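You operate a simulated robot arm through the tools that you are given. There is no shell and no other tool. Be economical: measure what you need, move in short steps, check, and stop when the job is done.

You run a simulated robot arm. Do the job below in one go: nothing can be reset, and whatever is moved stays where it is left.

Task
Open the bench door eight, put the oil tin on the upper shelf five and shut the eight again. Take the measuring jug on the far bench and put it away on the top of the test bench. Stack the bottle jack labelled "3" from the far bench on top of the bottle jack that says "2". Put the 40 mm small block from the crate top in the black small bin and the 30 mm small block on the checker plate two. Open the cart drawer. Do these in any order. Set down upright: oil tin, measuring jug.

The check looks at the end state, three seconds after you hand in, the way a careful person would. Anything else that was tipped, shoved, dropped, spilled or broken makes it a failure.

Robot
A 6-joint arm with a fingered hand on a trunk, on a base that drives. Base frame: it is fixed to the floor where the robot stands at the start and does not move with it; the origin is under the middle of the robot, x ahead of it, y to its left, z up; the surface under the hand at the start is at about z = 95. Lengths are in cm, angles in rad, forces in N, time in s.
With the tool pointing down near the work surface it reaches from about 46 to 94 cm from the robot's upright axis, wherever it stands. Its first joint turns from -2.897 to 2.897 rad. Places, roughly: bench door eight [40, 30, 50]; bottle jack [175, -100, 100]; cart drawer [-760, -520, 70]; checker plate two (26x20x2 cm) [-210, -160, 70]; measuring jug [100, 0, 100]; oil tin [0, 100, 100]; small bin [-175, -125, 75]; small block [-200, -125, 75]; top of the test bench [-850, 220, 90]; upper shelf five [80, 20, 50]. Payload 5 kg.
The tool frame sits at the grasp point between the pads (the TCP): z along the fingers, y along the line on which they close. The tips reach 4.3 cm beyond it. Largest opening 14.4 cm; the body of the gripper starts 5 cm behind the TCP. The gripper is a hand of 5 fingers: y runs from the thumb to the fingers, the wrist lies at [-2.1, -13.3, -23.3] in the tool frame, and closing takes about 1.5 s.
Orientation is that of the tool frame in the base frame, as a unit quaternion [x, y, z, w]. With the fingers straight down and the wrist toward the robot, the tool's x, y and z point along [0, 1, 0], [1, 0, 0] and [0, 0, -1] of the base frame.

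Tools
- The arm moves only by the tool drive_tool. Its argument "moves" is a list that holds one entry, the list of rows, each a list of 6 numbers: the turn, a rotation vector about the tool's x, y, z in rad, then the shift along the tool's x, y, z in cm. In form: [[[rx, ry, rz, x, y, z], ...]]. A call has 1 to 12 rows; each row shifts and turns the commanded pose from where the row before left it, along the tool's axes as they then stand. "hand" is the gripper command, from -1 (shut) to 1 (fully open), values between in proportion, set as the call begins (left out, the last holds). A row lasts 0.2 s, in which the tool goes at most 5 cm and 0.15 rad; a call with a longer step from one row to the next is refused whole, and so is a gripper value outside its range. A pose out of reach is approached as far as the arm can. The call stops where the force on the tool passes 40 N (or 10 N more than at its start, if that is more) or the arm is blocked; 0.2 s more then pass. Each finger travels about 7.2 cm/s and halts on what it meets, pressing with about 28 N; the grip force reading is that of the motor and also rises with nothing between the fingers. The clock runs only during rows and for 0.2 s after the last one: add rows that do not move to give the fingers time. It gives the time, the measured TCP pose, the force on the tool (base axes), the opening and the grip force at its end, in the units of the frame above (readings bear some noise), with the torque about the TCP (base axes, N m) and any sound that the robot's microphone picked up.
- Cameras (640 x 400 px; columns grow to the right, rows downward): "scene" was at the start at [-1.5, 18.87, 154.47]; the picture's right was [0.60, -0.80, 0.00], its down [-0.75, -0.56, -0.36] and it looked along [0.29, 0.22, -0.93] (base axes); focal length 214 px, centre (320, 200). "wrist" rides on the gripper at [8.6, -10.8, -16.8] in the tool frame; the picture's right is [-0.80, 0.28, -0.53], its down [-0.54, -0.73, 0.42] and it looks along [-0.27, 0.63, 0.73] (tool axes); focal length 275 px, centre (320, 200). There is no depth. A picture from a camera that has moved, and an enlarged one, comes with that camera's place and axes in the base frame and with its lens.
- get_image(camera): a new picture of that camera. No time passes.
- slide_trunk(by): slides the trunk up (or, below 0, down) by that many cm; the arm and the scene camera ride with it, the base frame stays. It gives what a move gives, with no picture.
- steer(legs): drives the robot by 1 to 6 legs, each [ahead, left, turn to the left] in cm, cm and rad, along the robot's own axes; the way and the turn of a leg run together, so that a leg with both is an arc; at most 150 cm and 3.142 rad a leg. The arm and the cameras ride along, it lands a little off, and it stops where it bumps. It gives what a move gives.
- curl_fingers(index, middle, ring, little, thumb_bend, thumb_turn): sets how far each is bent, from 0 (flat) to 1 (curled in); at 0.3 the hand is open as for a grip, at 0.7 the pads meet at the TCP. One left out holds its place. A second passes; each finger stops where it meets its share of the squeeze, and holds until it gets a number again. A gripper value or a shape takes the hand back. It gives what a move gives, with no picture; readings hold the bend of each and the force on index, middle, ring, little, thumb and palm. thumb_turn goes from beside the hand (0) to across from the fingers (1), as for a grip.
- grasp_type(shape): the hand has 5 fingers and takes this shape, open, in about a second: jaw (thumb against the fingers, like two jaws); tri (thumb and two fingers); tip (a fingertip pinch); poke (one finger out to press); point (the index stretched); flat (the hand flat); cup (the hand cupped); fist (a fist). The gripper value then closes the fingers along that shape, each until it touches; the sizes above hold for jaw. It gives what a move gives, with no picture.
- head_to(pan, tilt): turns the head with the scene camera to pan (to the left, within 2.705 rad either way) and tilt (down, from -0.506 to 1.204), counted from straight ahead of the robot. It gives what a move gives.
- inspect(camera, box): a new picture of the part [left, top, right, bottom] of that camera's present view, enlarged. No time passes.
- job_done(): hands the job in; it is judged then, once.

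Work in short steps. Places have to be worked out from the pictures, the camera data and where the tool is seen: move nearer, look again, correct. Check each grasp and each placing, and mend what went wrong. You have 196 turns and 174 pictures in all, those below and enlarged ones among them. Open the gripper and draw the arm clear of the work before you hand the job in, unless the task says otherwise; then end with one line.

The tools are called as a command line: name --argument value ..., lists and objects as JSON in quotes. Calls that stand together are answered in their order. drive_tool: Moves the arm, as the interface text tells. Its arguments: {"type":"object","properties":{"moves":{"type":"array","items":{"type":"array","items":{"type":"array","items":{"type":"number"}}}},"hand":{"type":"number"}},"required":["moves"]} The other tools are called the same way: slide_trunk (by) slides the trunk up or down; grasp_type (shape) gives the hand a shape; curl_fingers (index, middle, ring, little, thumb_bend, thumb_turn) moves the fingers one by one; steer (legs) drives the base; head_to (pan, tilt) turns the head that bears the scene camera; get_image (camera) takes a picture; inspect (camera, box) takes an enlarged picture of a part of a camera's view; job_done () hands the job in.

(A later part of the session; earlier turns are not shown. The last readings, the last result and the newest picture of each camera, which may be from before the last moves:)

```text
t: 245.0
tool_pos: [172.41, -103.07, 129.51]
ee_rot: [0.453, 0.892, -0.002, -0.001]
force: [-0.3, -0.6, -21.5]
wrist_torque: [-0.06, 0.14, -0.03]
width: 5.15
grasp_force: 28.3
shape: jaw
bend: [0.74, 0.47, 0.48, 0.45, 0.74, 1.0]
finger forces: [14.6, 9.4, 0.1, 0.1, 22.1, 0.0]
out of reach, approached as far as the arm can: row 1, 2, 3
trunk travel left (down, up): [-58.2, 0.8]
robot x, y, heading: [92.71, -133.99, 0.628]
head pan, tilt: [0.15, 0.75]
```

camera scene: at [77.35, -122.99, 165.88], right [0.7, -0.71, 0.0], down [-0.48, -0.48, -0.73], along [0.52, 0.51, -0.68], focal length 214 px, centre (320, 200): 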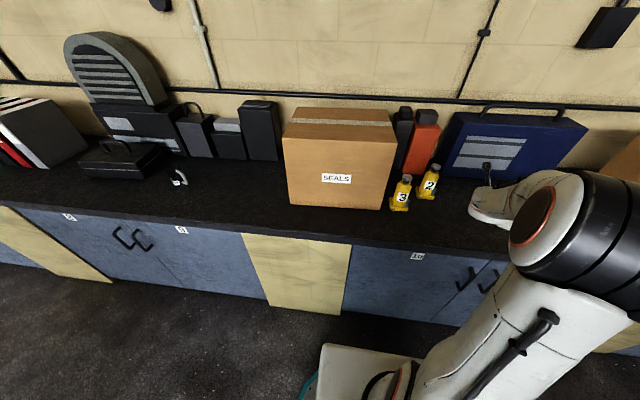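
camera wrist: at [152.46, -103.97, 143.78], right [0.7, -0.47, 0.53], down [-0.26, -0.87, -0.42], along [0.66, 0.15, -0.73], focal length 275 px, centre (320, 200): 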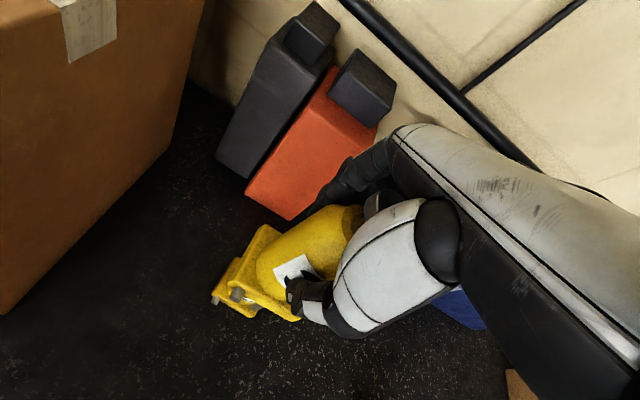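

Closer. I apply the remaining correction and come down slightly to leave the reach limit.

drive_tool --moves '[[[0, 0, 0, 0.5, -1, 1], [0, 0, 0, 0.5, -0.9, 1], [0, 0, 0, 0, 0, 0], [0, 0, 0, 0, 0, 0]]]'

```text
t: 246.0
tool_pos: [172.68, -102.65, 128.83]
ee_rot: [0.453, 0.892, -0.001, -0.001]
force: [0.9, -0.5, -21.8]
wrist_torque: [-0.05, 0.15, -0.01]
width: 5.16
grasp_force: 28.4
shape: jaw
bend: [0.74, 0.47, 0.48, 0.45, 0.74, 1.0]
finger forces: [14.5, 9.5, 0.0, 0.1, 22.0, 0.1]
out of reach, approached as far as the arm can: row 1, 2
trunk travel left (down, up): [-58.2, 0.8]
robot x, y, heading: [92.52, -133.91, 0.634]
head pan, tilt: [0.15, 0.75]
```

The arm seems stuck near its straight-elbow limit. I try a larger inward move and see how it responds.

drive_tool --moves '[[[0, 0, 0, 0, -3, 0], [0, 0, 0, 0, -3, 0], [0, 0, 0, 0, 0, 0]]]'

```text
t: 246.8
tool_pos: [171.9, -104.89, 130.96]
ee_rot: [0.451, 0.893, -0.002, -0.001]
force: [-0.1, -0.4, -22.3]
wrist_torque: [-0.08, 0.11, 0.01]
width: 5.14
grasp_force: 28.3
shape: jaw
bend: [0.74, 0.47, 0.48, 0.45, 0.74, 1.0]
finger forces: [14.4, 9.5, 0.0, 0.0, 22.0, 0.1]
out of reach, approached as far as the arm can: row 1, 2
trunk travel left (down, up): [-58.2, 0.8]
robot x, y, heading: [92.57, -134.42, 0.631]
head pan, tilt: [0.15, 0.75]
```

Going inward pushes the tool up, which hints at a wrist-roll limit. I rotate the tool about vertical toward the arm's radial direction while shifting the command back out.

drive_tool --moves '[[[0, 0, 0.1, -0.3, 2, 0], [0, 0, 0.1, -0.5, 2, 0], [0, 0, 0.1, -0.7, 2, 0], [0, 0, 0, 0, 0, 0], [0, 0, 0, 0, 0, 0]]]'

```text
t: 248.0
tool_pos: [173.94, -103.57, 129.56]
ee_rot: [0.581, 0.814, -0.003, -0.002]
force: [-0.9, 0.8, -21.9]
wrist_torque: [-0.08, 0.19, 0.0]
width: 5.13
grasp_force: 27.7
shape: jaw
bend: [0.74, 0.47, 0.48, 0.45, 0.74, 1.0]
finger forces: [14.5, 9.5, 0.0, 0.0, 21.7, 0.0]
out of reach, approached as far as the arm can: row 1, 2, 3
trunk travel left (down, up): [-58.2, 0.8]
robot x, y, heading: [92.22, -134.39, 0.631]
head pan, tilt: [0.15, 0.75]
```

I shift the base 18 cm to the right so the work point comes back into the arm's comfortable sector, then bring the arm left.

steer --legs '[[0, -18, 0]]'

drive_tool --moves '[[[0, 0, 0, 2.5, 0, 0], [0, 0, 0, 2.5, 0, 0], [0, 0, 0, 2.5, 0, 0], [0, 0, 0, 2.5, 0, 0], [0, 0, 0, 0, 0, 0]]]'

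```text
t: 249.5
tool_pos: [184.26, -117.92, 129.64]
ee_rot: [0.582, 0.813, -0.003, -0.002]
force: [1.7, -2.4, -22.4]
wrist_torque: [-0.07, 0.16, -0.03]
width: 5.13
grasp_force: 28.5
shape: jaw
bend: [0.74, 0.47, 0.48, 0.45, 0.74, 1.0]
finger forces: [14.0, 10.0, 0.1, 0.1, 21.7, 0.0]
trunk travel left (down, up): [-58.2, 0.8]
robot x, y, heading: [103.12, -148.59, 0.629]
head pan, tilt: [0.15, 0.75]
```

```text
t: 250.7
tool_pos: [180.75, -108.58, 129.58]
ee_rot: [0.581, 0.814, -0.003, -0.001]
force: [0.6, -1.2, -20.7]
wrist_torque: [-0.03, 0.15, 0.01]
width: 5.13
grasp_force: 27.9
shape: jaw
bend: [0.74, 0.47, 0.48, 0.45, 0.74, 1.0]
finger forces: [14.3, 9.9, 0.0, 0.1, 22.0, 0.1]
trunk travel left (down, up): [-58.2, 0.8]
robot x, y, heading: [102.84, -148.43, 0.634]
head pan, tilt: [0.15, 0.75]
```

Now it follows exactly. I move to above jack 2.

drive_tool --moves '[[[0, 0, 0, 1.69, -1.64, 0], [0, 0, 0, 1.69, -1.64, 0], [0, 0, 0, 1.69, -1.64, 0], [0, 0, 0, 1.69, -1.64, 0], [0, 0, 0, 1.69, -1.64, 0], [0, 0, 0, 0, 0, 0]]]'

head_to --pan 0.3 --tilt 0.75

inspect --camera "scene" --box '[300, 110, 420, 220]'

```text
t: 252.1
tool_pos: [174.18, -100.71, 132.15]
ee_rot: [0.582, 0.813, -0.005, -0.002]
force: [0.7, 0.5, -21.7]
wrist_torque: [-0.04, 0.15, -0.02]
width: 5.14
grasp_force: 28.2
shape: jaw
bend: [0.74, 0.47, 0.48, 0.45, 0.74, 1.0]
finger forces: [14.5, 10.1, 0.0, 0.0, 21.6, 0.1]
out of reach, approached as far as the arm can: row 1, 2, 3, 4, 5
trunk travel left (down, up): [-58.2, 0.8]
robot x, y, heading: [103.21, -148.44, 0.631]
head pan, tilt: [0.15, 0.75]
```

```text
t: 252.8
tool_pos: [174.04, -100.82, 132.05]
ee_rot: [0.582, 0.813, -0.005, -0.003]
force: [0.3, 0.2, -21.8]
wrist_torque: [-0.02, 0.18, -0.01]
width: 5.12
grasp_force: 27.6
shape: jaw
bend: [0.74, 0.47, 0.48, 0.45, 0.74, 1.0]
finger forces: [14.5, 10.0, 0.0, 0.0, 21.7, 0.0]
trunk travel left (down, up): [-58.2, 0.8]
robot x, y, heading: [103.11, -148.77, 0.637]
head pan, tilt: [0.3, 0.75]
```

```text
3.64 times, centred on (360, 165) of scene
camera zoom: at [94.17, -132.72, 165.87], right [0.8, -0.6, 0.0], down [-0.41, -0.55, -0.73], along [0.44, 0.59, -0.68], focal length 780 px, centre (174, 327)
```

zoom: 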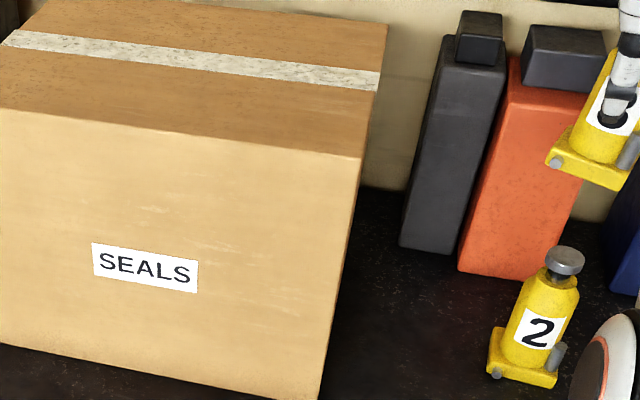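

The arm has flipped into a posture that resists moving inward, so I use the base and trunk only: back the base 4.5 cm to bring jack 3 over jack 2.

steer --legs '[[-4.5, 0.3, 0]]'

inspect --camera "scene" --box '[330, 100, 450, 220]'

```text
t: 253.7
tool_pos: [170.19, -103.29, 132.41]
ee_rot: [0.581, 0.814, -0.003, -0.001]
force: [-1.8, -1.2, -18.0]
wrist_torque: [-0.02, 0.08, -0.03]
width: 5.17
grasp_force: 27.8
shape: jaw
bend: [0.74, 0.47, 0.48, 0.45, 0.74, 1.0]
finger forces: [14.4, 10.0, 0.0, 0.1, 22.1, 0.0]
trunk travel left (down, up): [-58.2, 0.8]
robot x, y, heading: [99.54, -151.02, 0.632]
head pan, tilt: [0.3, 0.75]
```

```text
3.33 times, centred on (390, 160) of scene
camera zoom: at [90.22, -135.21, 165.88], right [0.8, -0.6, 0.0], down [-0.41, -0.55, -0.73], along [0.44, 0.59, -0.68], focal length 715 px, centre (87, 333)
```

zoom: 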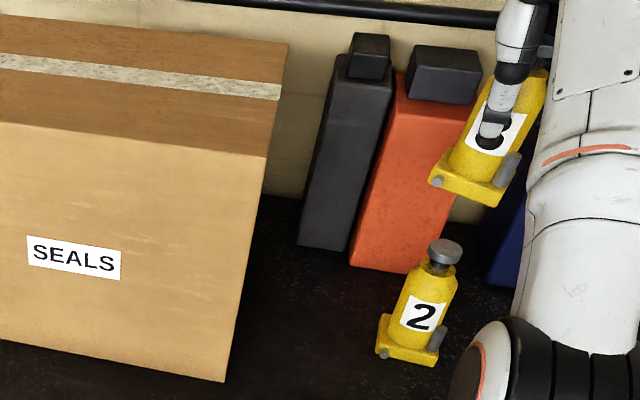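

Jack 3's axis now matches jack 2's within ~0.4 cm. I lower with the trunk 8 cm, then feel for contact.

slide_trunk --by -7.5

inspect --camera "scene" --box '[340, 90, 440, 200]'

```text
t: 254.8
tool_pos: [170.32, -103.22, 124.77]
ee_rot: [0.581, 0.814, -0.005, -0.001]
force: [0.2, -0.9, -21.6]
wrist_torque: [-0.03, 0.18, 0.0]
width: 5.12
grasp_force: 28.0
shape: jaw
bend: [0.74, 0.47, 0.48, 0.45, 0.74, 1.0]
finger forces: [14.5, 10.0, 0.0, 0.0, 21.7, 0.0]
trunk travel left (down, up): [-50.7, 8.3]
robot x, y, heading: [99.4, -151.14, 0.63]
head pan, tilt: [0.3, 0.75]
```

```text
3.64 times, centred on (390, 145) of scene
camera zoom: at [90.34, -135.14, 158.38], right [0.8, -0.6, 0.0], down [-0.41, -0.55, -0.73], along [0.44, 0.59, -0.68], focal length 780 px, centre (66, 400)
```

zoom: 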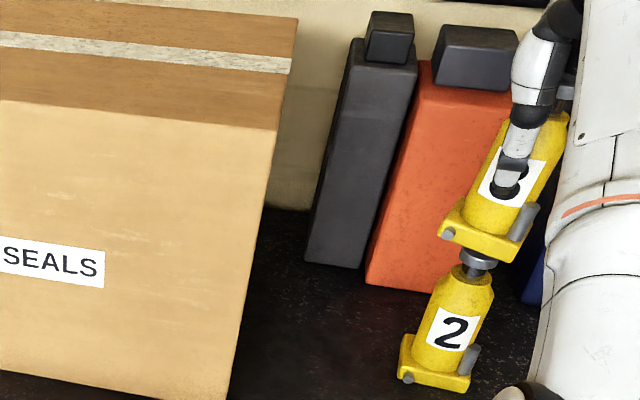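

Well aligned. I lower in small trunk steps until the load comes off.

slide_trunk --by -1.0

slide_trunk --by -0.4

```text
t: 255.4
tool_pos: [170.25, -103.19, 123.77]
ee_rot: [0.581, 0.814, -0.003, -0.001]
force: [-0.3, -1.2, -20.7]
wrist_torque: [-0.04, 0.14, 0.02]
width: 5.13
grasp_force: 28.4
shape: jaw
bend: [0.74, 0.47, 0.48, 0.45, 0.74, 1.0]
finger forces: [14.6, 10.1, 0.1, 0.1, 21.9, 0.0]
trunk travel left (down, up): [-49.7, 9.3]
robot x, y, heading: [98.88, -150.74, 0.629]
head pan, tilt: [0.3, 0.75]
```

```text
t: 255.9
tool_pos: [170.24, -103.24, 123.35]
ee_rot: [0.582, 0.813, -0.004, -0.002]
force: [-0.5, 0.5, -21.3]
wrist_torque: [-0.04, 0.15, 0.03]
width: 5.14
grasp_force: 27.7
shape: jaw
bend: [0.74, 0.47, 0.48, 0.45, 0.74, 1.0]
finger forces: [14.6, 10.0, 0.0, 0.0, 21.7, 0.1]
trunk travel left (down, up): [-49.3, 9.7]
robot x, y, heading: [99.12, -150.63, 0.633]
head pan, tilt: [0.3, 0.75]
```

Still full load; more small steps.

slide_trunk --by -0.4

slide_trunk --by -0.4

slide_trunk --by -0.3

```text
t: 256.5
tool_pos: [170.34, -103.15, 122.96]
ee_rot: [0.582, 0.814, -0.004, -0.001]
force: [0.3, -0.2, -21.1]
wrist_torque: [-0.06, 0.19, 0.02]
width: 5.11
grasp_force: 28.2
shape: jaw
bend: [0.74, 0.47, 0.48, 0.45, 0.74, 1.0]
finger forces: [14.8, 10.0, 0.1, 0.0, 21.8, 0.0]
trunk travel left (down, up): [-48.9, 10.1]
robot x, y, heading: [99.49, -151.02, 0.63]
head pan, tilt: [0.3, 0.75]
```

```text
t: 257.0
tool_pos: [170.15, -103.25, 122.9]
ee_rot: [0.581, 0.814, -0.003, 0.0]
force: [0.0, 3.4, -7.7]
wrist_torque: [0.12, -0.12, 0.08]
width: 5.2
grasp_force: 27.9
shape: jaw
bend: [0.74, 0.47, 0.48, 0.45, 0.74, 1.0]
finger forces: [15.8, 10.2, 0.0, 0.1, 23.0, 0.1]
trunk travel left (down, up): [-48.5, 10.5]
robot x, y, heading: [99.27, -150.5, 0.633]
head pan, tilt: [0.3, 0.75]
```

```text
t: 257.5
tool_pos: [170.09, -103.1, 122.75]
ee_rot: [0.581, 0.814, -0.001, 0.0]
force: [-0.3, 6.7, 8.0]
wrist_torque: [0.33, -0.42, 0.14]
width: 5.23
grasp_force: 28.5
shape: jaw
bend: [0.74, 0.47, 0.48, 0.45, 0.74, 1.0]
finger forces: [18.1, 10.4, 0.1, 0.0, 24.9, 0.0]
trunk travel left (down, up): [-48.2, 10.8]
robot x, y, heading: [99.47, -151.02, 0.636]
head pan, tilt: [0.3, 0.75]
```

Contact is made. I ease up 0.2 cm to neutral and release.

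slide_trunk --by 0.2

inspect --camera "scene" --box '[340, 90, 440, 200]'

```text
t: 258.0
tool_pos: [170.09, -103.21, 122.78]
ee_rot: [0.581, 0.814, -0.003, -0.001]
force: [-0.5, 7.1, 7.8]
wrist_torque: [0.34, -0.44, 0.19]
width: 5.28
grasp_force: 27.9
shape: jaw
bend: [0.74, 0.47, 0.48, 0.45, 0.74, 1.0]
finger forces: [18.4, 10.4, 0.1, 0.0, 24.9, 0.0]
trunk travel left (down, up): [-48.4, 10.6]
robot x, y, heading: [99.29, -150.92, 0.631]
head pan, tilt: [0.3, 0.75]
```

```text
3.64 times, centred on (390, 145) of scene
camera zoom: at [90.09, -135.2, 156.08], right [0.8, -0.6, 0.0], down [-0.41, -0.55, -0.73], along [0.44, 0.59, -0.68], focal length 780 px, centre (66, 400)
```

zoom: 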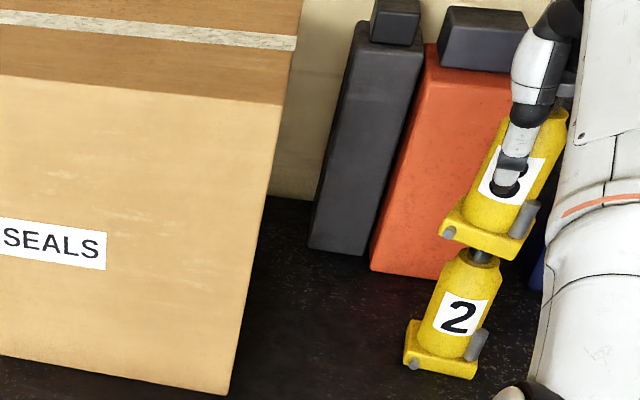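

It rests centred on jack 2. I open the hand.

drive_tool --moves '[[[0, 0, 0, 0, 0, 0], [0, 0, 0, 0, 0, 0], [0, 0, 0, 0, 0, 0], [0, 0, 0, 0, 0, 0], [0, 0, 0, 0, 0, 0], [0, 0, 0, 0, 0, 0]]]' --hand 0.9

slide_trunk --by 10.5

get_image --camera "wrist"

```text
t: 259.4
tool_pos: [170.2, -103.32, 122.51]
ee_rot: [0.581, 0.814, -0.004, -0.001]
force: [0.0, -0.4, -0.2]
wrist_torque: [-0.02, 0.01, 0.02]
width: 13.63
grasp_force: 0.0
shape: jaw
bend: [0.31, 0.31, 0.3, 0.31, 0.31, 0.98]
finger forces: [0.0, 0.0, 0.1, 0.0, 0.0, 0.0]
trunk travel left (down, up): [-48.4, 10.6]
robot x, y, heading: [98.87, -150.37, 0.633]
head pan, tilt: [0.3, 0.75]
```

```text
t: 260.8
tool_pos: [170.11, -103.2, 133.11]
ee_rot: [0.582, 0.813, -0.004, -0.001]
force: [0.5, 0.7, -0.4]
wrist_torque: [-0.02, 0.03, 0.03]
width: 13.62
grasp_force: 0.0
shape: jaw
bend: [0.31, 0.31, 0.3, 0.31, 0.31, 0.98]
finger forces: [0.1, 0.0, 0.0, 0.0, 0.0, 0.0]
trunk travel left (down, up): [-58.9, 0.1]
robot x, y, heading: [99.34, -151.03, 0.631]
head pan, tilt: [0.3, 0.75]
```

```text
56 pictures are left
camera wrist: at [157.18, -98.59, 149.89], right [0.53, -0.66, 0.53], down [-0.51, -0.75, -0.42], along [0.68, -0.05, -0.74], focal length 275 px, centre (320, 200)
```

wrist: 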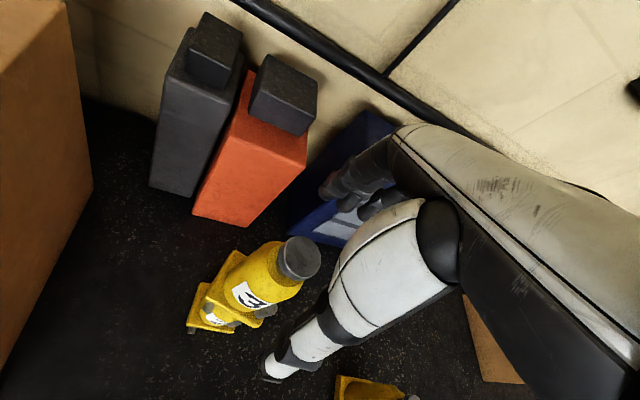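

Jack 3 stands on jack 2. The fingertips are just level with its top, so I slide the base sideways along the open direction of the hand to clear it.

steer --legs '[[-6.2, -20, 0]]'

inspect --camera "scene" --box '[250, 100, 420, 220]'

```text
t: 262.4
tool_pos: [176.93, -123.05, 133.08]
ee_rot: [0.58, 0.814, -0.003, -0.002]
force: [-0.2, -1.5, -0.3]
wrist_torque: [0.07, 0.03, 0.02]
width: 13.65
grasp_force: 0.0
shape: jaw
bend: [0.31, 0.31, 0.3, 0.31, 0.31, 0.98]
finger forces: [0.0, 0.0, 0.0, 0.0, 0.0, 0.1]
trunk travel left (down, up): [-58.9, 0.1]
robot x, y, heading: [106.32, -171.17, 0.636]
head pan, tilt: [0.3, 0.75]
```

```text
3.33 times, centred on (335, 160) of scene
camera zoom: at [97.0, -155.21, 166.59], right [0.8, -0.59, 0.0], down [-0.41, -0.55, -0.73], along [0.43, 0.59, -0.68], focal length 715 px, centre (270, 333)
```

zoom: 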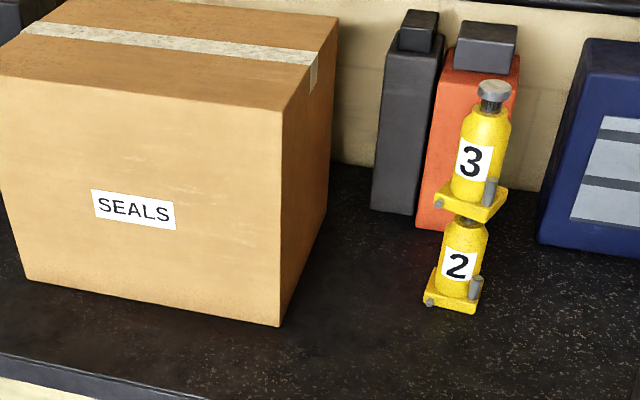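

Perfectly stacked. Before driving left to the jug I retract the arm in free space (also to get it out of the odd posture).

steer --legs '[[-12, 0, 0]]'

drive_tool --moves '[[[0, 0, 0, 0, -3, 0], [0, 0, 0, 0, -3, 0], [0, 0, 0, 0, -3, 0], [0, 0, 0, 0, -3, 0], [0, 0, 0, 0, -3, 0], [0, 0, 0, 0, -3, 0], [0, 0, 0, 0, -3, 0], [0, 0, 0, 0, -3, 0]]]'

```text
t: 263.7
tool_pos: [167.02, -130.04, 133.26]
ee_rot: [0.579, 0.815, -0.002, 0.0]
force: [-0.5, -0.3, 0.9]
wrist_torque: [0.04, -0.11, 0.01]
width: 13.64
grasp_force: 0.0
shape: jaw
bend: [0.31, 0.31, 0.3, 0.31, 0.31, 0.98]
finger forces: [0.0, 0.1, 0.0, 0.0, 0.0, 0.0]
trunk travel left (down, up): [-58.9, 0.1]
robot x, y, heading: [96.4, -177.97, 0.634]
head pan, tilt: [0.3, 0.75]
```

```text
t: 265.5
tool_pos: [155.83, -128.45, 144.02]
ee_rot: [0.579, 0.816, -0.004, -0.001]
force: [0.3, 0.5, 0.3]
wrist_torque: [-0.01, -0.04, -0.01]
width: 13.63
grasp_force: 0.0
shape: jaw
bend: [0.31, 0.31, 0.3, 0.31, 0.31, 0.98]
finger forces: [0.0, 0.1, 0.0, 0.0, 0.0, 0.0]
out of reach, approached as far as the arm can: row 1, 2, 3, 4, 5, 6, 7, 8
trunk travel left (down, up): [-58.9, 0.1]
robot x, y, heading: [96.16, -177.82, 0.638]
head pan, tilt: [0.3, 0.75]
```

I try coming down, which should ease the posture limit.

drive_tool --moves '[[[0, 0, 0, 0, -1, 4], [0, 0, 0, 0, -2, 4], [0, 0, 0, 0, -3, 3], [0, 0, 0, 0, -3, 3], [0, 0, 0, 0, -3, 2], [0, 0, 0, 0, -3, 0]]]'

get_image --camera "scene"

```text
t: 266.9
tool_pos: [153.12, -121.72, 140.2]
ee_rot: [0.579, 0.815, -0.003, -0.002]
force: [-1.0, 0.5, 0.1]
wrist_torque: [0.01, -0.01, 0.01]
width: 13.65
grasp_force: 0.0
shape: jaw
bend: [0.31, 0.31, 0.3, 0.31, 0.31, 0.98]
finger forces: [0.0, 0.0, 0.0, 0.0, 0.0, 0.0]
out of reach, approached as far as the arm can: row 1, 2, 3, 4, 5, 6
trunk travel left (down, up): [-58.9, 0.1]
robot x, y, heading: [96.13, -177.94, 0.64]
head pan, tilt: [0.3, 0.75]
```

```text
54 pictures are left
camera scene: at [87.13, -162.34, 166.58], right [0.81, -0.59, 0.0], down [-0.4, -0.55, -0.73], along [0.43, 0.59, -0.68], focal length 214 px, centre (320, 200)
```

scene: 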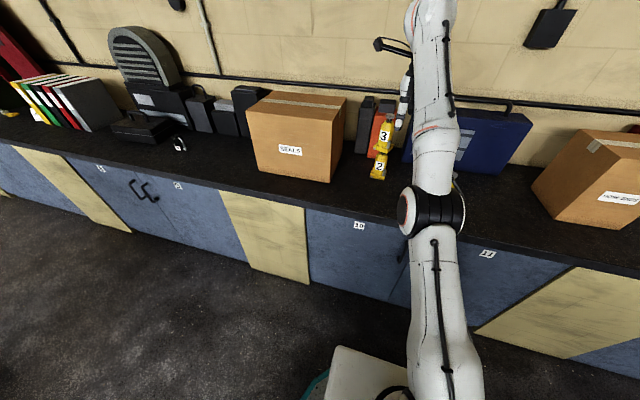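

The arm is stretched nearly straight. I reverse the earlier wrist rotation (back to the pitched pose), which brings the wrist lower and behind.

drive_tool --moves '[[[-0.0583, 0.0555, 0.1237, 0, 0, 0], [-0.0583, 0.0555, 0.1237, 0, 0, 0], [-0.0583, 0.0555, 0.1237, 0, 0, 0], [-0.0583, 0.0555, 0.1237, 0, 0, 0], [-0.0583, 0.0555, 0.1237, 0, 0, 0], [-0.0583, 0.0555, 0.1237, 0, 0, 0], [-0.0583, 0.0555, 0.1237, 0, 0, 0], [-0.0583, 0.0555, 0.1237, 0, 0, 0]]]'

drive_tool --moves '[[[0, 0, 0, 0, 0, -3], [0, 0, 0, 0, 0, -3], [0, 0, 0, 0, 0, -3], [0, 0, 0, 0, 0, -3]]]'

```text
t: 268.7
tool_pos: [155.69, -118.38, 143.21]
ee_rot: [0.863, 0.405, 0.298, -0.043]
force: [-0.3, -0.4, -0.1]
wrist_torque: [0.0, -0.02, -0.01]
width: 13.62
grasp_force: 0.1
shape: jaw
bend: [0.31, 0.31, 0.3, 0.31, 0.31, 0.98]
finger forces: [0.1, 0.0, 0.1, 0.1, 0.1, 0.0]
out of reach, approached as far as the arm can: row 1, 2, 3, 4, 5
trunk travel left (down, up): [-58.9, 0.1]
robot x, y, heading: [96.54, -178.02, 0.637]
head pan, tilt: [0.3, 0.75]
```

```text
t: 269.7
tool_pos: [149.75, -122.73, 152.35]
ee_rot: [0.862, 0.408, 0.297, -0.043]
force: [0.2, 0.6, -0.5]
wrist_torque: [-0.04, -0.03, -0.02]
width: 13.64
grasp_force: 0.0
shape: jaw
bend: [0.31, 0.31, 0.3, 0.31, 0.31, 0.98]
finger forces: [0.1, 0.0, 0.1, 0.1, 0.1, 0.0]
out of reach, approached as far as the arm can: row 3, 4
trunk travel left (down, up): [-58.9, 0.1]
robot x, y, heading: [96.65, -177.67, 0.635]
head pan, tilt: [0.3, 0.75]
```

Better. Now I bring it down and inward.

drive_tool --moves '[[[0, 0, 0, -3.79, -1.04, 2.14], [0, 0, 0, -3.79, -1.04, 2.14], [0, 0, 0, -3.79, -1.04, 2.14], [0, 0, 0, -3.79, -1.04, 2.14], [0, 0, 0, -3.79, -1.04, 2.14], [0, 0, 0, -3.79, -1.04, 2.14]]]'

```text
t: 271.1
tool_pos: [147.7, -113.16, 141.06]
ee_rot: [0.863, 0.407, 0.297, -0.042]
force: [0.1, 0.6, -0.2]
wrist_torque: [-0.04, 0.04, 0.01]
width: 13.62
grasp_force: 0.0
shape: jaw
bend: [0.31, 0.31, 0.3, 0.31, 0.31, 0.98]
finger forces: [0.0, 0.0, 0.0, 0.1, 0.0, 0.0]
out of reach, approached as far as the arm can: row 1, 2, 3, 4, 5, 6
trunk travel left (down, up): [-58.9, 0.1]
robot x, y, heading: [96.65, -178.07, 0.634]
head pan, tilt: [0.3, 0.75]
```

The elbow sits at its straight singularity. Rotating the tool further (lowering the wrist) freed it before, so I continue that rotation.

drive_tool --moves '[[[-0.0583, 0.0555, 0.1237, 0, 0, 0], [-0.0583, 0.0555, 0.1237, 0, 0, 0], [-0.0583, 0.0555, 0.1237, 0, 0, 0], [-0.0583, 0.0555, 0.1237, 0, 0, 0], [0, 0, 0, 0, 0, 0]]]'

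drive_tool --moves '[[[0, 0, 0, -1, 0, 0], [0, 0, 0, -1, 0, 0], [0, 0, 0, -1, 0, 0], [0, 0, 0, -1, 0, 0]]]'

```text
t: 272.3
tool_pos: [145.93, -116.21, 138.45]
ee_rot: [0.897, 0.14, 0.416, -0.06]
force: [0.3, -0.1, -0.2]
wrist_torque: [-0.01, -0.01, -0.02]
width: 13.64
grasp_force: 0.1
shape: jaw
bend: [0.31, 0.31, 0.3, 0.31, 0.31, 0.98]
finger forces: [0.0, 0.0, 0.0, 0.0, 0.0, 0.1]
out of reach, approached as far as the arm can: row 1, 2, 3, 4
trunk travel left (down, up): [-58.9, 0.1]
robot x, y, heading: [96.66, -177.9, 0.641]
head pan, tilt: [0.3, 0.75]
```

```text
t: 273.3
tool_pos: [143.43, -117.08, 135.28]
ee_rot: [0.896, 0.14, 0.417, -0.059]
force: [-0.2, -0.1, 0.0]
wrist_torque: [-0.01, -0.02, 0.0]
width: 13.64
grasp_force: 0.1
shape: jaw
bend: [0.31, 0.31, 0.3, 0.31, 0.31, 0.98]
finger forces: [0.0, 0.0, 0.1, 0.0, 0.0, 0.0]
trunk travel left (down, up): [-58.9, 0.1]
robot x, y, heading: [96.36, -177.8, 0.639]
head pan, tilt: [0.3, 0.75]
```

Free again. I retract inward and down.

drive_tool --moves '[[[0, 0, 0, -4.2, 1.2, -1.1], [0, 0, 0, -4.2, 1.2, -1.1], [0, 0, 0, -4.2, 1.2, -1.1], [0, 0, 0, -4.2, 1.2, -1.1]]]'

```text
t: 274.3
tool_pos: [131.36, -126.16, 125.55]
ee_rot: [0.896, 0.14, 0.417, -0.06]
force: [0.3, -0.5, 0.2]
wrist_torque: [0.03, 0.0, 0.06]
width: 13.61
grasp_force: 0.0
shape: jaw
bend: [0.31, 0.31, 0.3, 0.31, 0.31, 0.98]
finger forces: [0.1, 0.1, 0.0, 0.0, 0.0, 0.1]
trunk travel left (down, up): [-58.9, 0.1]
robot x, y, heading: [96.06, -177.82, 0.636]
head pan, tilt: [0.3, 0.75]
```

Now I drive left to the jug.

steer --legs '[[4, 0, 0.007], [0, 130, 0]]'

head_to --pan 0.1 --tilt 0.7

get_image --camera "wrist"

get_image --camera "scene"

```text
t: 281.3
tool_pos: [57.19, -18.95, 125.59]
ee_rot: [0.897, 0.139, 0.416, -0.059]
force: [0.8, 0.5, 0.2]
wrist_torque: [-0.01, 0.01, -0.02]
width: 13.63
grasp_force: 0.1
shape: jaw
bend: [0.31, 0.31, 0.3, 0.31, 0.31, 0.98]
finger forces: [0.0, 0.0, 0.0, 0.1, 0.1, 0.1]
trunk travel left (down, up): [-58.9, 0.1]
robot x, y, heading: [21.75, -70.63, 0.634]
head pan, tilt: [0.3, 0.75]
```

```text
t: 282.0
tool_pos: [57.02, -18.91, 125.42]
ee_rot: [0.897, 0.138, 0.416, -0.058]
force: [0.5, -0.3, 0.1]
wrist_torque: [0.0, 0.04, -0.05]
width: 13.61
grasp_force: 0.1
shape: jaw
bend: [0.31, 0.31, 0.3, 0.31, 0.31, 0.98]
finger forces: [0.0, 0.1, 0.1, 0.0, 0.0, 0.0]
trunk travel left (down, up): [-58.9, 0.1]
robot x, y, heading: [21.61, -70.68, 0.633]
head pan, tilt: [0.099, 0.7]
```

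```text
53 pictures are left
camera wrist: at [46.92, -10.63, 142.81], right [-0.8, -0.55, -0.26], down [-0.24, 0.68, -0.69], along [0.56, -0.49, -0.67], focal length 275 px, centre (320, 200)
```

wrist: 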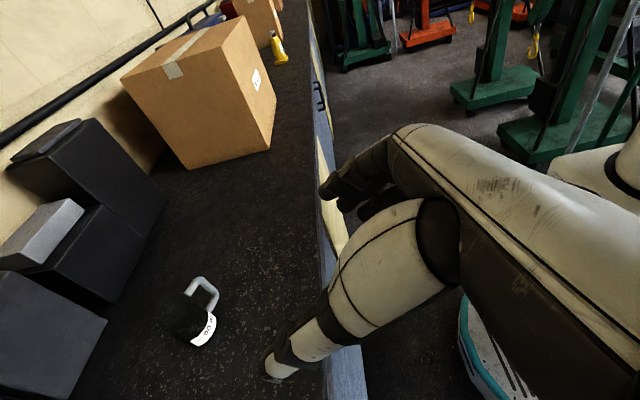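

```text
52 pictures are left
camera scene: at [14.1, -56.08, 167.0], right [0.67, -0.74, 0.0], down [-0.48, -0.43, -0.76], along [0.57, 0.51, -0.64], focal length 214 px, centre (320, 200)
```

scene: 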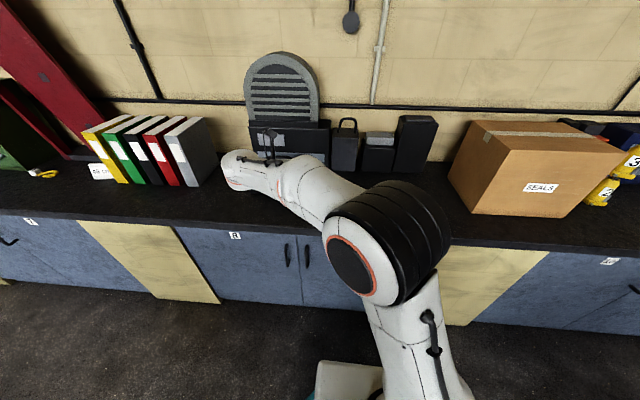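

I zoom on the jug in the wrist view.

inspect --camera "wrist" --box '[140, 250, 260, 370]'

```text
3.33 times, centred on (200, 310) of wrist
camera zoom: at [46.92, -10.63, 142.81], right [-0.8, -0.55, -0.26], down [-0.24, 0.68, -0.69], along [0.56, -0.49, -0.67], focal length 918 px, centre (720, -167)
```

zoom: 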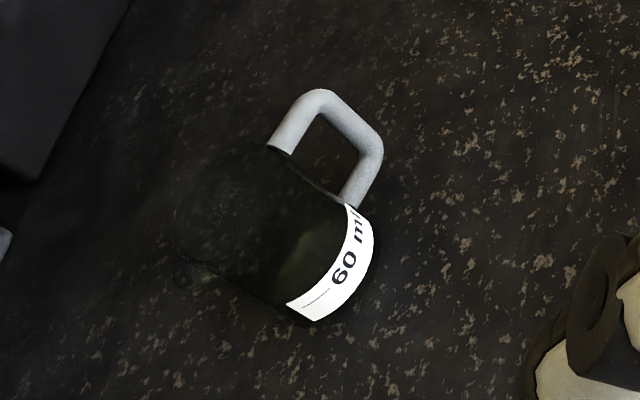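

Jug at ≈[89.3,-7.2], dia ~8, height ~8.5, handle toward the front-right. I drive nearer and turn the tool to straight down with the fingers closing across the handle direction.

steer --legs '[[24, 12, 0.01]]'

drive_tool --moves '[[[0.0474, -0.088, -0.0999, 0, 0, 0], [0.0474, -0.088, -0.0999, 0, 0, 0], [0.0474, -0.088, -0.0999, 0, 0, 0], [0.0474, -0.088, -0.0999, 0, 0, 0], [0.0474, -0.088, -0.0999, 0, 0, 0], [0.0474, -0.088, -0.0999, 0, 0, 0], [0.0474, -0.088, -0.0999, 0, 0, 0], [0.0474, -0.088, -0.0999, 0, 0, 0], [0.0474, -0.088, -0.0999, 0, 0, 0]]]' --hand 1

get_image --camera "wrist"

```text
t: 283.9
tool_pos: [68.83, 4.88, 125.44]
ee_rot: [0.896, 0.142, 0.416, -0.06]
force: [0.8, -0.9, 0.1]
wrist_torque: [-0.02, -0.01, -0.04]
width: 13.63
grasp_force: 0.1
shape: jaw
bend: [0.31, 0.31, 0.3, 0.31, 0.31, 0.98]
finger forces: [0.0, 0.0, 0.0, 0.0, 0.1, 0.0]
trunk travel left (down, up): [-58.9, 0.1]
robot x, y, heading: [33.75, -47.02, 0.641]
head pan, tilt: [0.099, 0.7]
```

```text
t: 285.9
tool_pos: [68.71, 4.86, 125.7]
ee_rot: [0.802, 0.597, -0.002, 0.0]
force: [0.2, -0.2, -0.1]
wrist_torque: [0.03, -0.01, 0.0]
width: 14.37
grasp_force: 0.0
shape: jaw
bend: [0.3, 0.3, 0.3, 0.3, 0.3, 0.98]
finger forces: [0.0, 0.0, 0.0, 0.0, 0.0, 0.0]
trunk travel left (down, up): [-58.9, 0.1]
robot x, y, heading: [33.46, -47.36, 0.64]
head pan, tilt: [0.099, 0.7]
```

```text
50 pictures are left
camera wrist: at [60.74, 16.28, 142.29], right [0.04, -0.84, 0.53], down [-0.85, -0.31, -0.42], along [0.52, -0.44, -0.73], focal length 275 px, centre (320, 200)
```

wrist: 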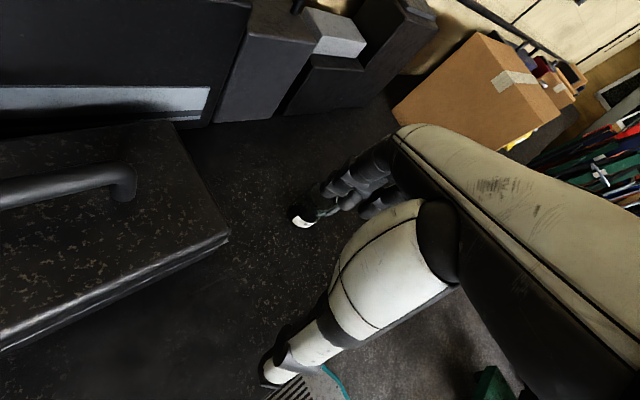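

Prediction matches. I move over the jug.

drive_tool --moves '[[[0, 0, 0, -1.14, 4.64, 0], [0, 0, 0, -1.14, 4.64, 0], [0, 0, 0, -1.14, 4.64, 0], [0, 0, 0, -1.14, 4.64, 0], [0, 0, 0, -1.14, 4.64, 0], [0, 0, 0, 0, 0, 3]]]'

get_image --camera "wrist"

```text
t: 287.3
tool_pos: [89.07, -7.26, 122.44]
ee_rot: [0.804, 0.595, 0.0, 0.0]
force: [-0.1, 0.4, 0.5]
wrist_torque: [0.0, 0.0, -0.02]
width: 14.38
grasp_force: 0.0
shape: jaw
bend: [0.3, 0.3, 0.3, 0.3, 0.3, 0.98]
finger forces: [0.1, 0.0, 0.0, 0.0, 0.0, 0.0]
trunk travel left (down, up): [-58.9, 0.1]
robot x, y, heading: [33.8, -47.12, 0.642]
head pan, tilt: [0.099, 0.7]
```

```text
49 pictures are left
camera wrist: at [81.21, 4.12, 139.22], right [0.04, -0.84, 0.53], down [-0.85, -0.31, -0.42], along [0.52, -0.44, -0.73], focal length 275 px, centre (320, 200)
```

wrist: 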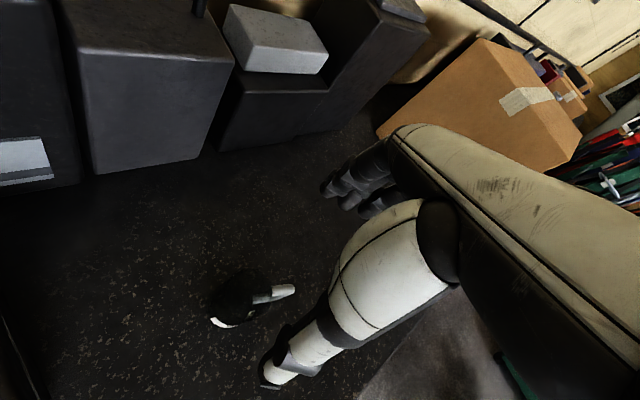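

Jug is under the hand; I rotate ~0.38 rad left to keep the fingers clear of the handle, descend to z≈101.5 and close.

drive_tool --moves '[[[0, 0, -0.13, 0, 0, 0], [0, 0, -0.13, 0, 0, 0], [0, 0, -0.12, 0, 0, 0], [0, 0, 0, 0.3, -0.2, 4.2], [0, 0, 0, 0, 0, 4.2], [0, 0, 0, 0, 0, 4.2], [0, 0, 0, 0, 0, 4.2], [0, 0, 0, 0, 0, 4.1]]]'

get_image --camera "wrist"

```text
t: 289.1
tool_pos: [89.33, -6.9, 101.36]
ee_rot: [0.676, 0.737, 0.001, -0.001]
force: [0.3, -0.5, 0.4]
wrist_torque: [-0.03, 0.02, -0.02]
width: 14.39
grasp_force: 0.1
shape: jaw
bend: [0.3, 0.3, 0.3, 0.3, 0.3, 0.98]
finger forces: [0.0, 0.0, 0.0, 0.0, 0.0, 0.1]
trunk travel left (down, up): [-58.9, 0.1]
robot x, y, heading: [33.67, -46.92, 0.637]
head pan, tilt: [0.099, 0.7]
```

```text
48 pictures are left
camera wrist: at [77.66, 0.73, 118.1], right [0.35, -0.77, 0.53], down [-0.68, -0.6, -0.42], along [0.65, -0.21, -0.73], focal length 275 px, centre (320, 200)
```

wrist: 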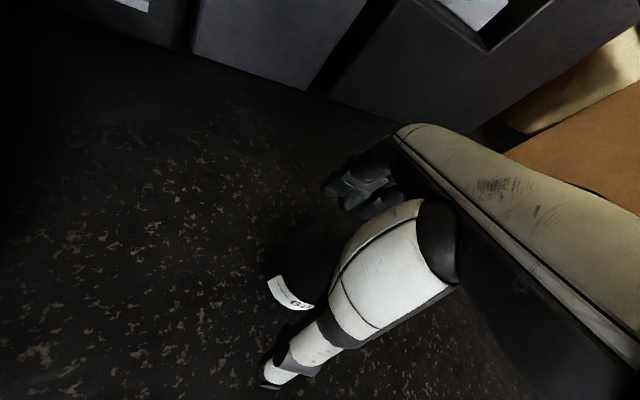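

The jug is between thumb and fingers. I close and lift a little.

drive_tool --moves '[[[0, 0, 0, 0, 0, 0], [0, 0, 0, 0, 0, 0], [0, 0, 0, 0, 0, 0], [0, 0, 0, 0, 0, 0], [0, 0, 0, 0, 0, 0], [0, 0, 0, 0, 0, 0], [0, 0, 0, 0, 0, 0]]]' --hand -1

drive_tool --moves '[[[0, 0, 0, 0, 0, -1], [0, 0, 0, 0, 0, -2], [0, 0, 0, 0, 0, -2], [0, 0, 0, 0, 0, -2]]]'

get_image --camera "wrist"

```text
t: 290.7
tool_pos: [89.12, -6.88, 101.29]
ee_rot: [0.676, 0.737, 0.0, -0.001]
force: [0.1, 0.4, 0.0]
wrist_torque: [0.0, -0.02, -0.03]
width: 5.15
grasp_force: 27.7
shape: jaw
bend: [0.74, 0.5, 0.53, 0.5, 0.74, 1.0]
finger forces: [15.4, 7.9, 0.1, 0.2, 23.6, 0.0]
trunk travel left (down, up): [-58.9, 0.1]
robot x, y, heading: [34.06, -46.94, 0.641]
head pan, tilt: [0.099, 0.7]
```

```text
t: 291.7
tool_pos: [89.01, -7.11, 108.53]
ee_rot: [0.676, 0.737, -0.001, 0.0]
force: [0.7, 1.1, -1.3]
wrist_torque: [0.04, 0.02, 0.02]
width: 5.12
grasp_force: 28.4
shape: jaw
bend: [0.74, 0.5, 0.53, 0.5, 0.74, 1.0]
finger forces: [15.5, 8.1, 0.1, 0.1, 23.4, 0.0]
trunk travel left (down, up): [-58.9, 0.1]
robot x, y, heading: [33.71, -47.36, 0.639]
head pan, tilt: [0.099, 0.7]
```

```text
47 pictures are left
camera wrist: at [77.43, 0.51, 125.35], right [0.35, -0.77, 0.53], down [-0.68, -0.6, -0.42], along [0.65, -0.21, -0.73], focal length 275 px, centre (320, 200)
```

wrist: 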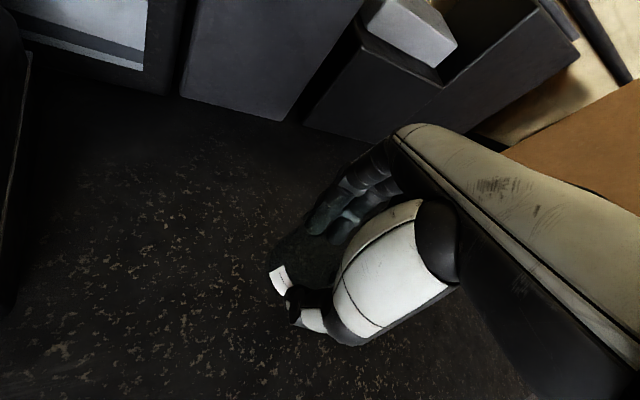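

Jug held. I raise it, back away from the bench and turn left to travel along the bench corridor.

drive_tool --moves '[[[0, 0, 0, 0, 0, -3], [0, 0, 0, 0, 0, -3], [0, 0, 0, 0, 0, -3], [0, 0, 0, 0, -2, -2], [0, 0, 0, 0, -2, 0]]]'

steer --legs '[[-12, 0, 0], [0, 0, 1.571]]'

head_to --pan 0.25 --tilt 0.25

get_image --camera "scene"

```text
t: 292.9
tool_pos: [84.98, -7.31, 119.56]
ee_rot: [0.676, 0.737, -0.001, 0.0]
force: [0.8, 0.1, -0.3]
wrist_torque: [0.0, 0.0, 0.0]
width: 5.14
grasp_force: 28.7
shape: jaw
bend: [0.74, 0.5, 0.53, 0.5, 0.74, 1.0]
finger forces: [15.6, 7.9, 0.0, 0.0, 23.5, 0.0]
trunk travel left (down, up): [-58.9, 0.1]
robot x, y, heading: [33.51, -47.18, 0.64]
head pan, tilt: [0.099, 0.7]
```

```text
t: 298.0
tool_pos: [-16.37, -3.54, 119.55]
ee_rot: [-0.049, 0.999, 0.001, 0.0]
force: [0.0, -0.7, -0.9]
wrist_torque: [0.0, 0.03, -0.02]
width: 5.13
grasp_force: 28.3
shape: jaw
bend: [0.74, 0.5, 0.53, 0.5, 0.74, 1.0]
finger forces: [15.5, 7.8, 0.0, 0.0, 23.0, 0.1]
trunk travel left (down, up): [-58.9, 0.1]
robot x, y, heading: [24.24, -54.26, 2.22]
head pan, tilt: [0.099, 0.7]
```

```text
t: 298.9
tool_pos: [-16.29, -3.5, 119.61]
ee_rot: [-0.049, 0.999, 0.0, 0.0]
force: [1.2, 0.1, -0.6]
wrist_torque: [0.0, 0.0, 0.0]
width: 5.11
grasp_force: 28.2
shape: jaw
bend: [0.74, 0.5, 0.53, 0.5, 0.74, 1.0]
finger forces: [15.5, 7.8, 0.1, 0.0, 23.1, 0.0]
trunk travel left (down, up): [-58.9, 0.1]
robot x, y, heading: [24.21, -54.19, 2.222]
head pan, tilt: [0.25, 0.25]
```

```text
46 pictures are left
camera scene: at [7.95, -62.84, 171.08], right [0.62, 0.78, 0.0], down [0.19, -0.15, -0.97], along [-0.76, 0.6, -0.25], focal length 214 px, centre (320, 200)
```

scene: 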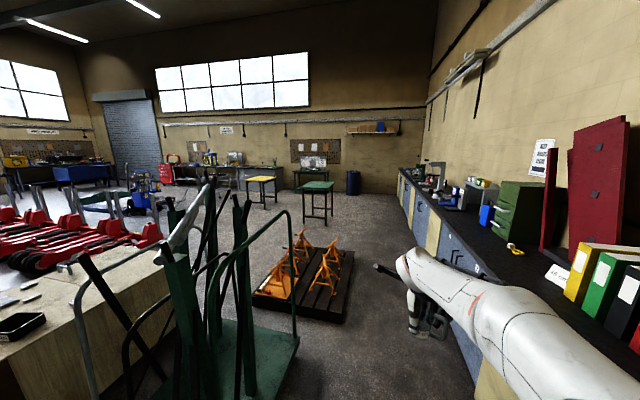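

Corridor along the bench looks clear. I drive along it past the pallet.

steer --legs '[[115, -1, -0.006], [115, -1, 0], [120, 0, 0]]'

head_to --pan 0.5 --tilt 0.35

get_image --camera "scene"

```text
t: 316.0
tool_pos: [-227.43, 276.98, 119.53]
ee_rot: [-0.041, 0.999, 0.0, 0.0]
force: [0.0, 0.2, -1.4]
wrist_torque: [0.0, 0.03, -0.03]
width: 5.11
grasp_force: 27.7
shape: jaw
bend: [0.74, 0.5, 0.53, 0.5, 0.74, 1.0]
finger forces: [15.4, 7.8, 0.0, 0.0, 23.0, 0.1]
trunk travel left (down, up): [-58.9, 0.1]
robot x, y, heading: [-188.08, 225.35, 2.203]
head pan, tilt: [0.25, 0.25]
```

```text
t: 316.7
tool_pos: [-227.47, 277.01, 119.52]
ee_rot: [-0.04, 0.999, 0.0, 0.0]
force: [0.3, 0.1, -0.5]
wrist_torque: [0.0, 0.02, -0.02]
width: 5.11
grasp_force: 28.3
shape: jaw
bend: [0.74, 0.5, 0.53, 0.5, 0.74, 1.0]
finger forces: [15.5, 7.7, 0.1, 0.0, 23.1, 0.1]
trunk travel left (down, up): [-58.9, 0.1]
robot x, y, heading: [-187.93, 225.59, 2.205]
head pan, tilt: [0.499, 0.351]
```

```text
45 pictures are left
camera scene: at [-205.29, 215.32, 170.14], right [0.42, 0.91, 0.0], down [0.31, -0.15, -0.94], along [-0.85, 0.4, -0.34], focal length 214 px, centre (320, 200)
```

scene: 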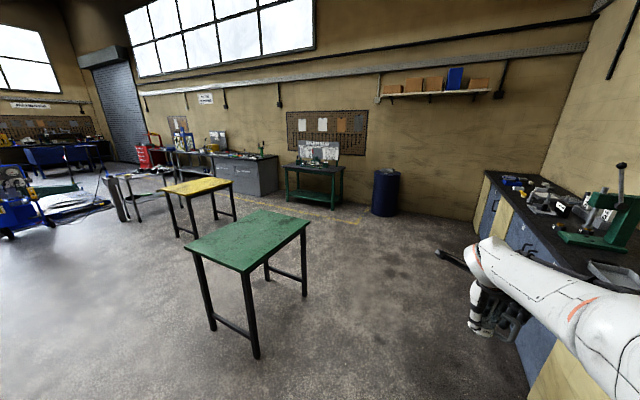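

I see the layout: green table ahead, yellow table beyond, grey test bench at the far wall. I go round the green table on its right (bench) side.

steer --legs '[[0, 0, 0.235], [143, 0, 0], [43, 0, 0], [0, 0, 0.866], [150, 0, 0]]'

head_to --pan 0.1 --tilt 0.4

get_image --camera "scene"

```text
t: 336.1
tool_pos: [-541.94, 318.28, 119.51]
ee_rot: [-0.539, 0.843, 0.0, 0.0]
force: [-1.0, -0.2, -0.6]
wrist_torque: [0.01, -0.01, 0.0]
width: 5.09
grasp_force: 27.8
shape: jaw
bend: [0.74, 0.5, 0.53, 0.5, 0.74, 1.0]
finger forces: [15.3, 7.7, 0.0, 0.0, 22.8, 0.0]
trunk travel left (down, up): [-58.9, 0.1]
robot x, y, heading: [-477.56, 327.28, -3.022]
head pan, tilt: [0.499, 0.351]
```

```text
t: 337.0
tool_pos: [-541.98, 318.35, 119.49]
ee_rot: [-0.538, 0.843, 0.0, 0.0]
force: [-0.4, -1.2, -0.6]
wrist_torque: [0.01, 0.0, 0.0]
width: 5.1
grasp_force: 27.8
shape: jaw
bend: [0.74, 0.5, 0.53, 0.5, 0.74, 1.0]
finger forces: [15.3, 7.7, 0.1, 0.1, 22.7, 0.0]
trunk travel left (down, up): [-58.9, 0.1]
robot x, y, heading: [-477.44, 327.26, -3.018]
head pan, tilt: [0.099, 0.4]
```

```text
44 pictures are left
camera scene: at [-478.84, 310.43, 169.69], right [-0.22, 0.98, 0.0], down [0.38, 0.09, -0.92], along [-0.9, -0.2, -0.39], focal length 214 px, centre (320, 200)
```

scene: 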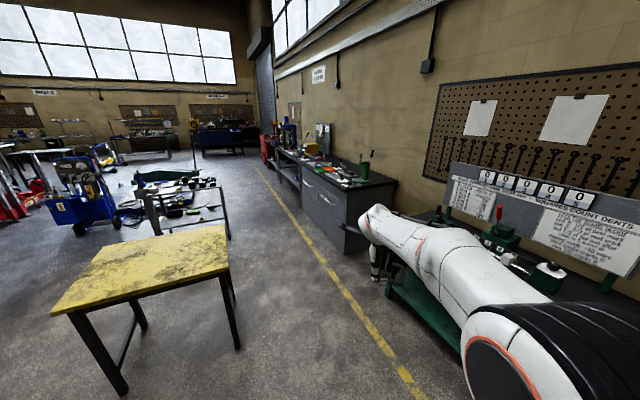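

The test bench is the grey one along the right wall (front ≈ U=-654). I drive along it.

steer --legs '[[0, 0, 0.325], [135, 0, 0], [120, 0, 0]]'

head_to --pan -0.9 --tilt 0.5

get_image --camera "scene"

```text
t: 350.2
tool_pos: [-764.08, 195.48, 119.52]
ee_rot: [-0.66, 0.751, 0.001, -0.001]
force: [-0.1, -0.3, -0.8]
wrist_torque: [-0.06, -0.05, -0.02]
width: 5.1
grasp_force: 28.1
shape: jaw
bend: [0.74, 0.5, 0.53, 0.5, 0.74, 1.0]
finger forces: [15.1, 7.8, 0.0, 0.1, 22.8, 0.0]
trunk travel left (down, up): [-58.9, 0.1]
robot x, y, heading: [-705.52, 223.49, -2.717]
head pan, tilt: [0.099, 0.4]
```

```text
t: 351.5
tool_pos: [-764.2, 195.48, 119.41]
ee_rot: [-0.66, 0.752, 0.0, 0.0]
force: [1.2, 0.1, -1.0]
wrist_torque: [-0.02, -0.02, 0.01]
width: 5.08
grasp_force: 28.1
shape: jaw
bend: [0.74, 0.5, 0.53, 0.5, 0.74, 1.0]
finger forces: [15.2, 7.8, 0.1, 0.0, 22.8, 0.0]
trunk travel left (down, up): [-58.9, 0.1]
robot x, y, heading: [-705.38, 223.53, -2.718]
head pan, tilt: [-0.901, 0.499]
```

```text
43 pictures are left
camera scene: at [-701.7, 215.83, 168.77], right [0.46, 0.89, 0.0], down [0.43, -0.22, -0.88], along [-0.78, 0.4, -0.48], focal length 214 px, centre (320, 200)
```

scene: 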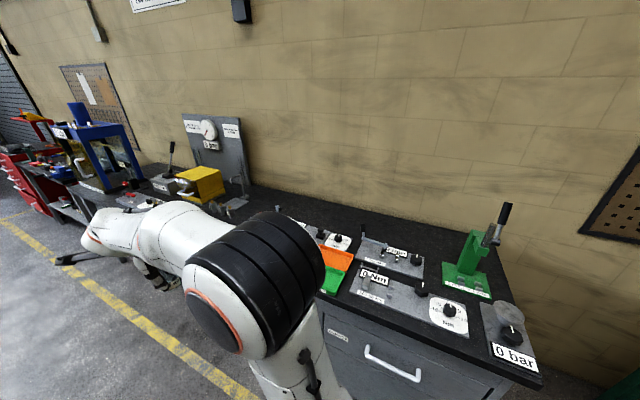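

I zoom on the bench top to find a free spot.

inspect --camera "scene" --box '[160, 140, 400, 290]'

```text
2.67 times, centred on (280, 215) of scene
camera zoom: at [-701.7, 215.83, 168.77], right [0.46, 0.89, 0.0], down [0.43, -0.22, -0.88], along [-0.78, 0.4, -0.48], focal length 572 px, centre (427, 160)
```

zoom: 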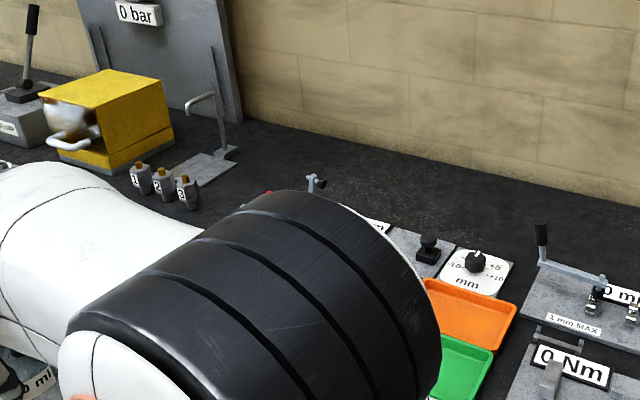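

There's a free strip along the back of the bench top. I turn to face the bench and look again.

steer --legs '[[0, 0, -1.351], [0, 60, 0]]'

head_to --pan 0.15 --tilt 0.6

get_image --camera "scene"

```text
t: 358.2
tool_pos: [-793.9, 238.47, 119.65]
ee_rot: [-0.044, 0.999, 0.0, 0.0]
force: [-0.2, -0.9, -2.4]
wrist_torque: [-0.03, -0.01, 0.0]
width: 5.09
grasp_force: 28.3
shape: jaw
bend: [0.74, 0.5, 0.53, 0.5, 0.74, 1.0]
finger forces: [15.2, 7.6, 0.1, 0.1, 22.4, 0.0]
trunk travel left (down, up): [-58.9, 0.1]
robot x, y, heading: [-754.08, 187.41, 2.211]
head pan, tilt: [-0.901, 0.499]
```

```text
t: 359.6
tool_pos: [-794.1, 238.52, 119.61]
ee_rot: [-0.045, 0.999, 0.0, 0.0]
force: [0.8, 0.8, -1.1]
wrist_torque: [0.0, 0.06, 0.0]
width: 5.07
grasp_force: 28.0
shape: jaw
bend: [0.74, 0.5, 0.53, 0.5, 0.74, 1.0]
finger forces: [15.1, 7.5, 0.1, 0.0, 22.5, 0.1]
trunk travel left (down, up): [-58.9, 0.1]
robot x, y, heading: [-754.1, 187.44, 2.216]
head pan, tilt: [0.15, 0.6]
```

```text
41 pictures are left
camera scene: at [-769.2, 179.32, 167.87], right [0.7, 0.71, 0.0], down [0.4, -0.4, -0.83], along [-0.59, 0.58, -0.56], focal length 214 px, centre (320, 200)
```

scene: 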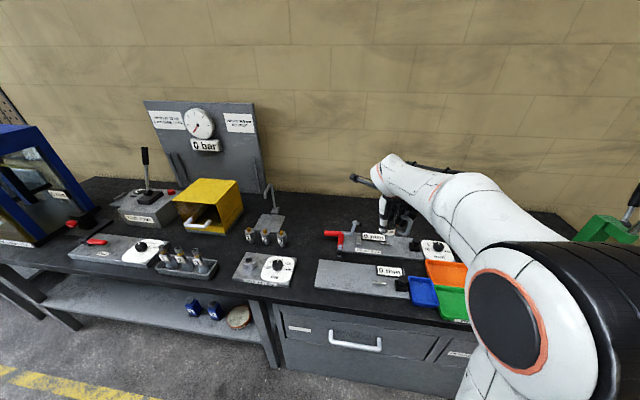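

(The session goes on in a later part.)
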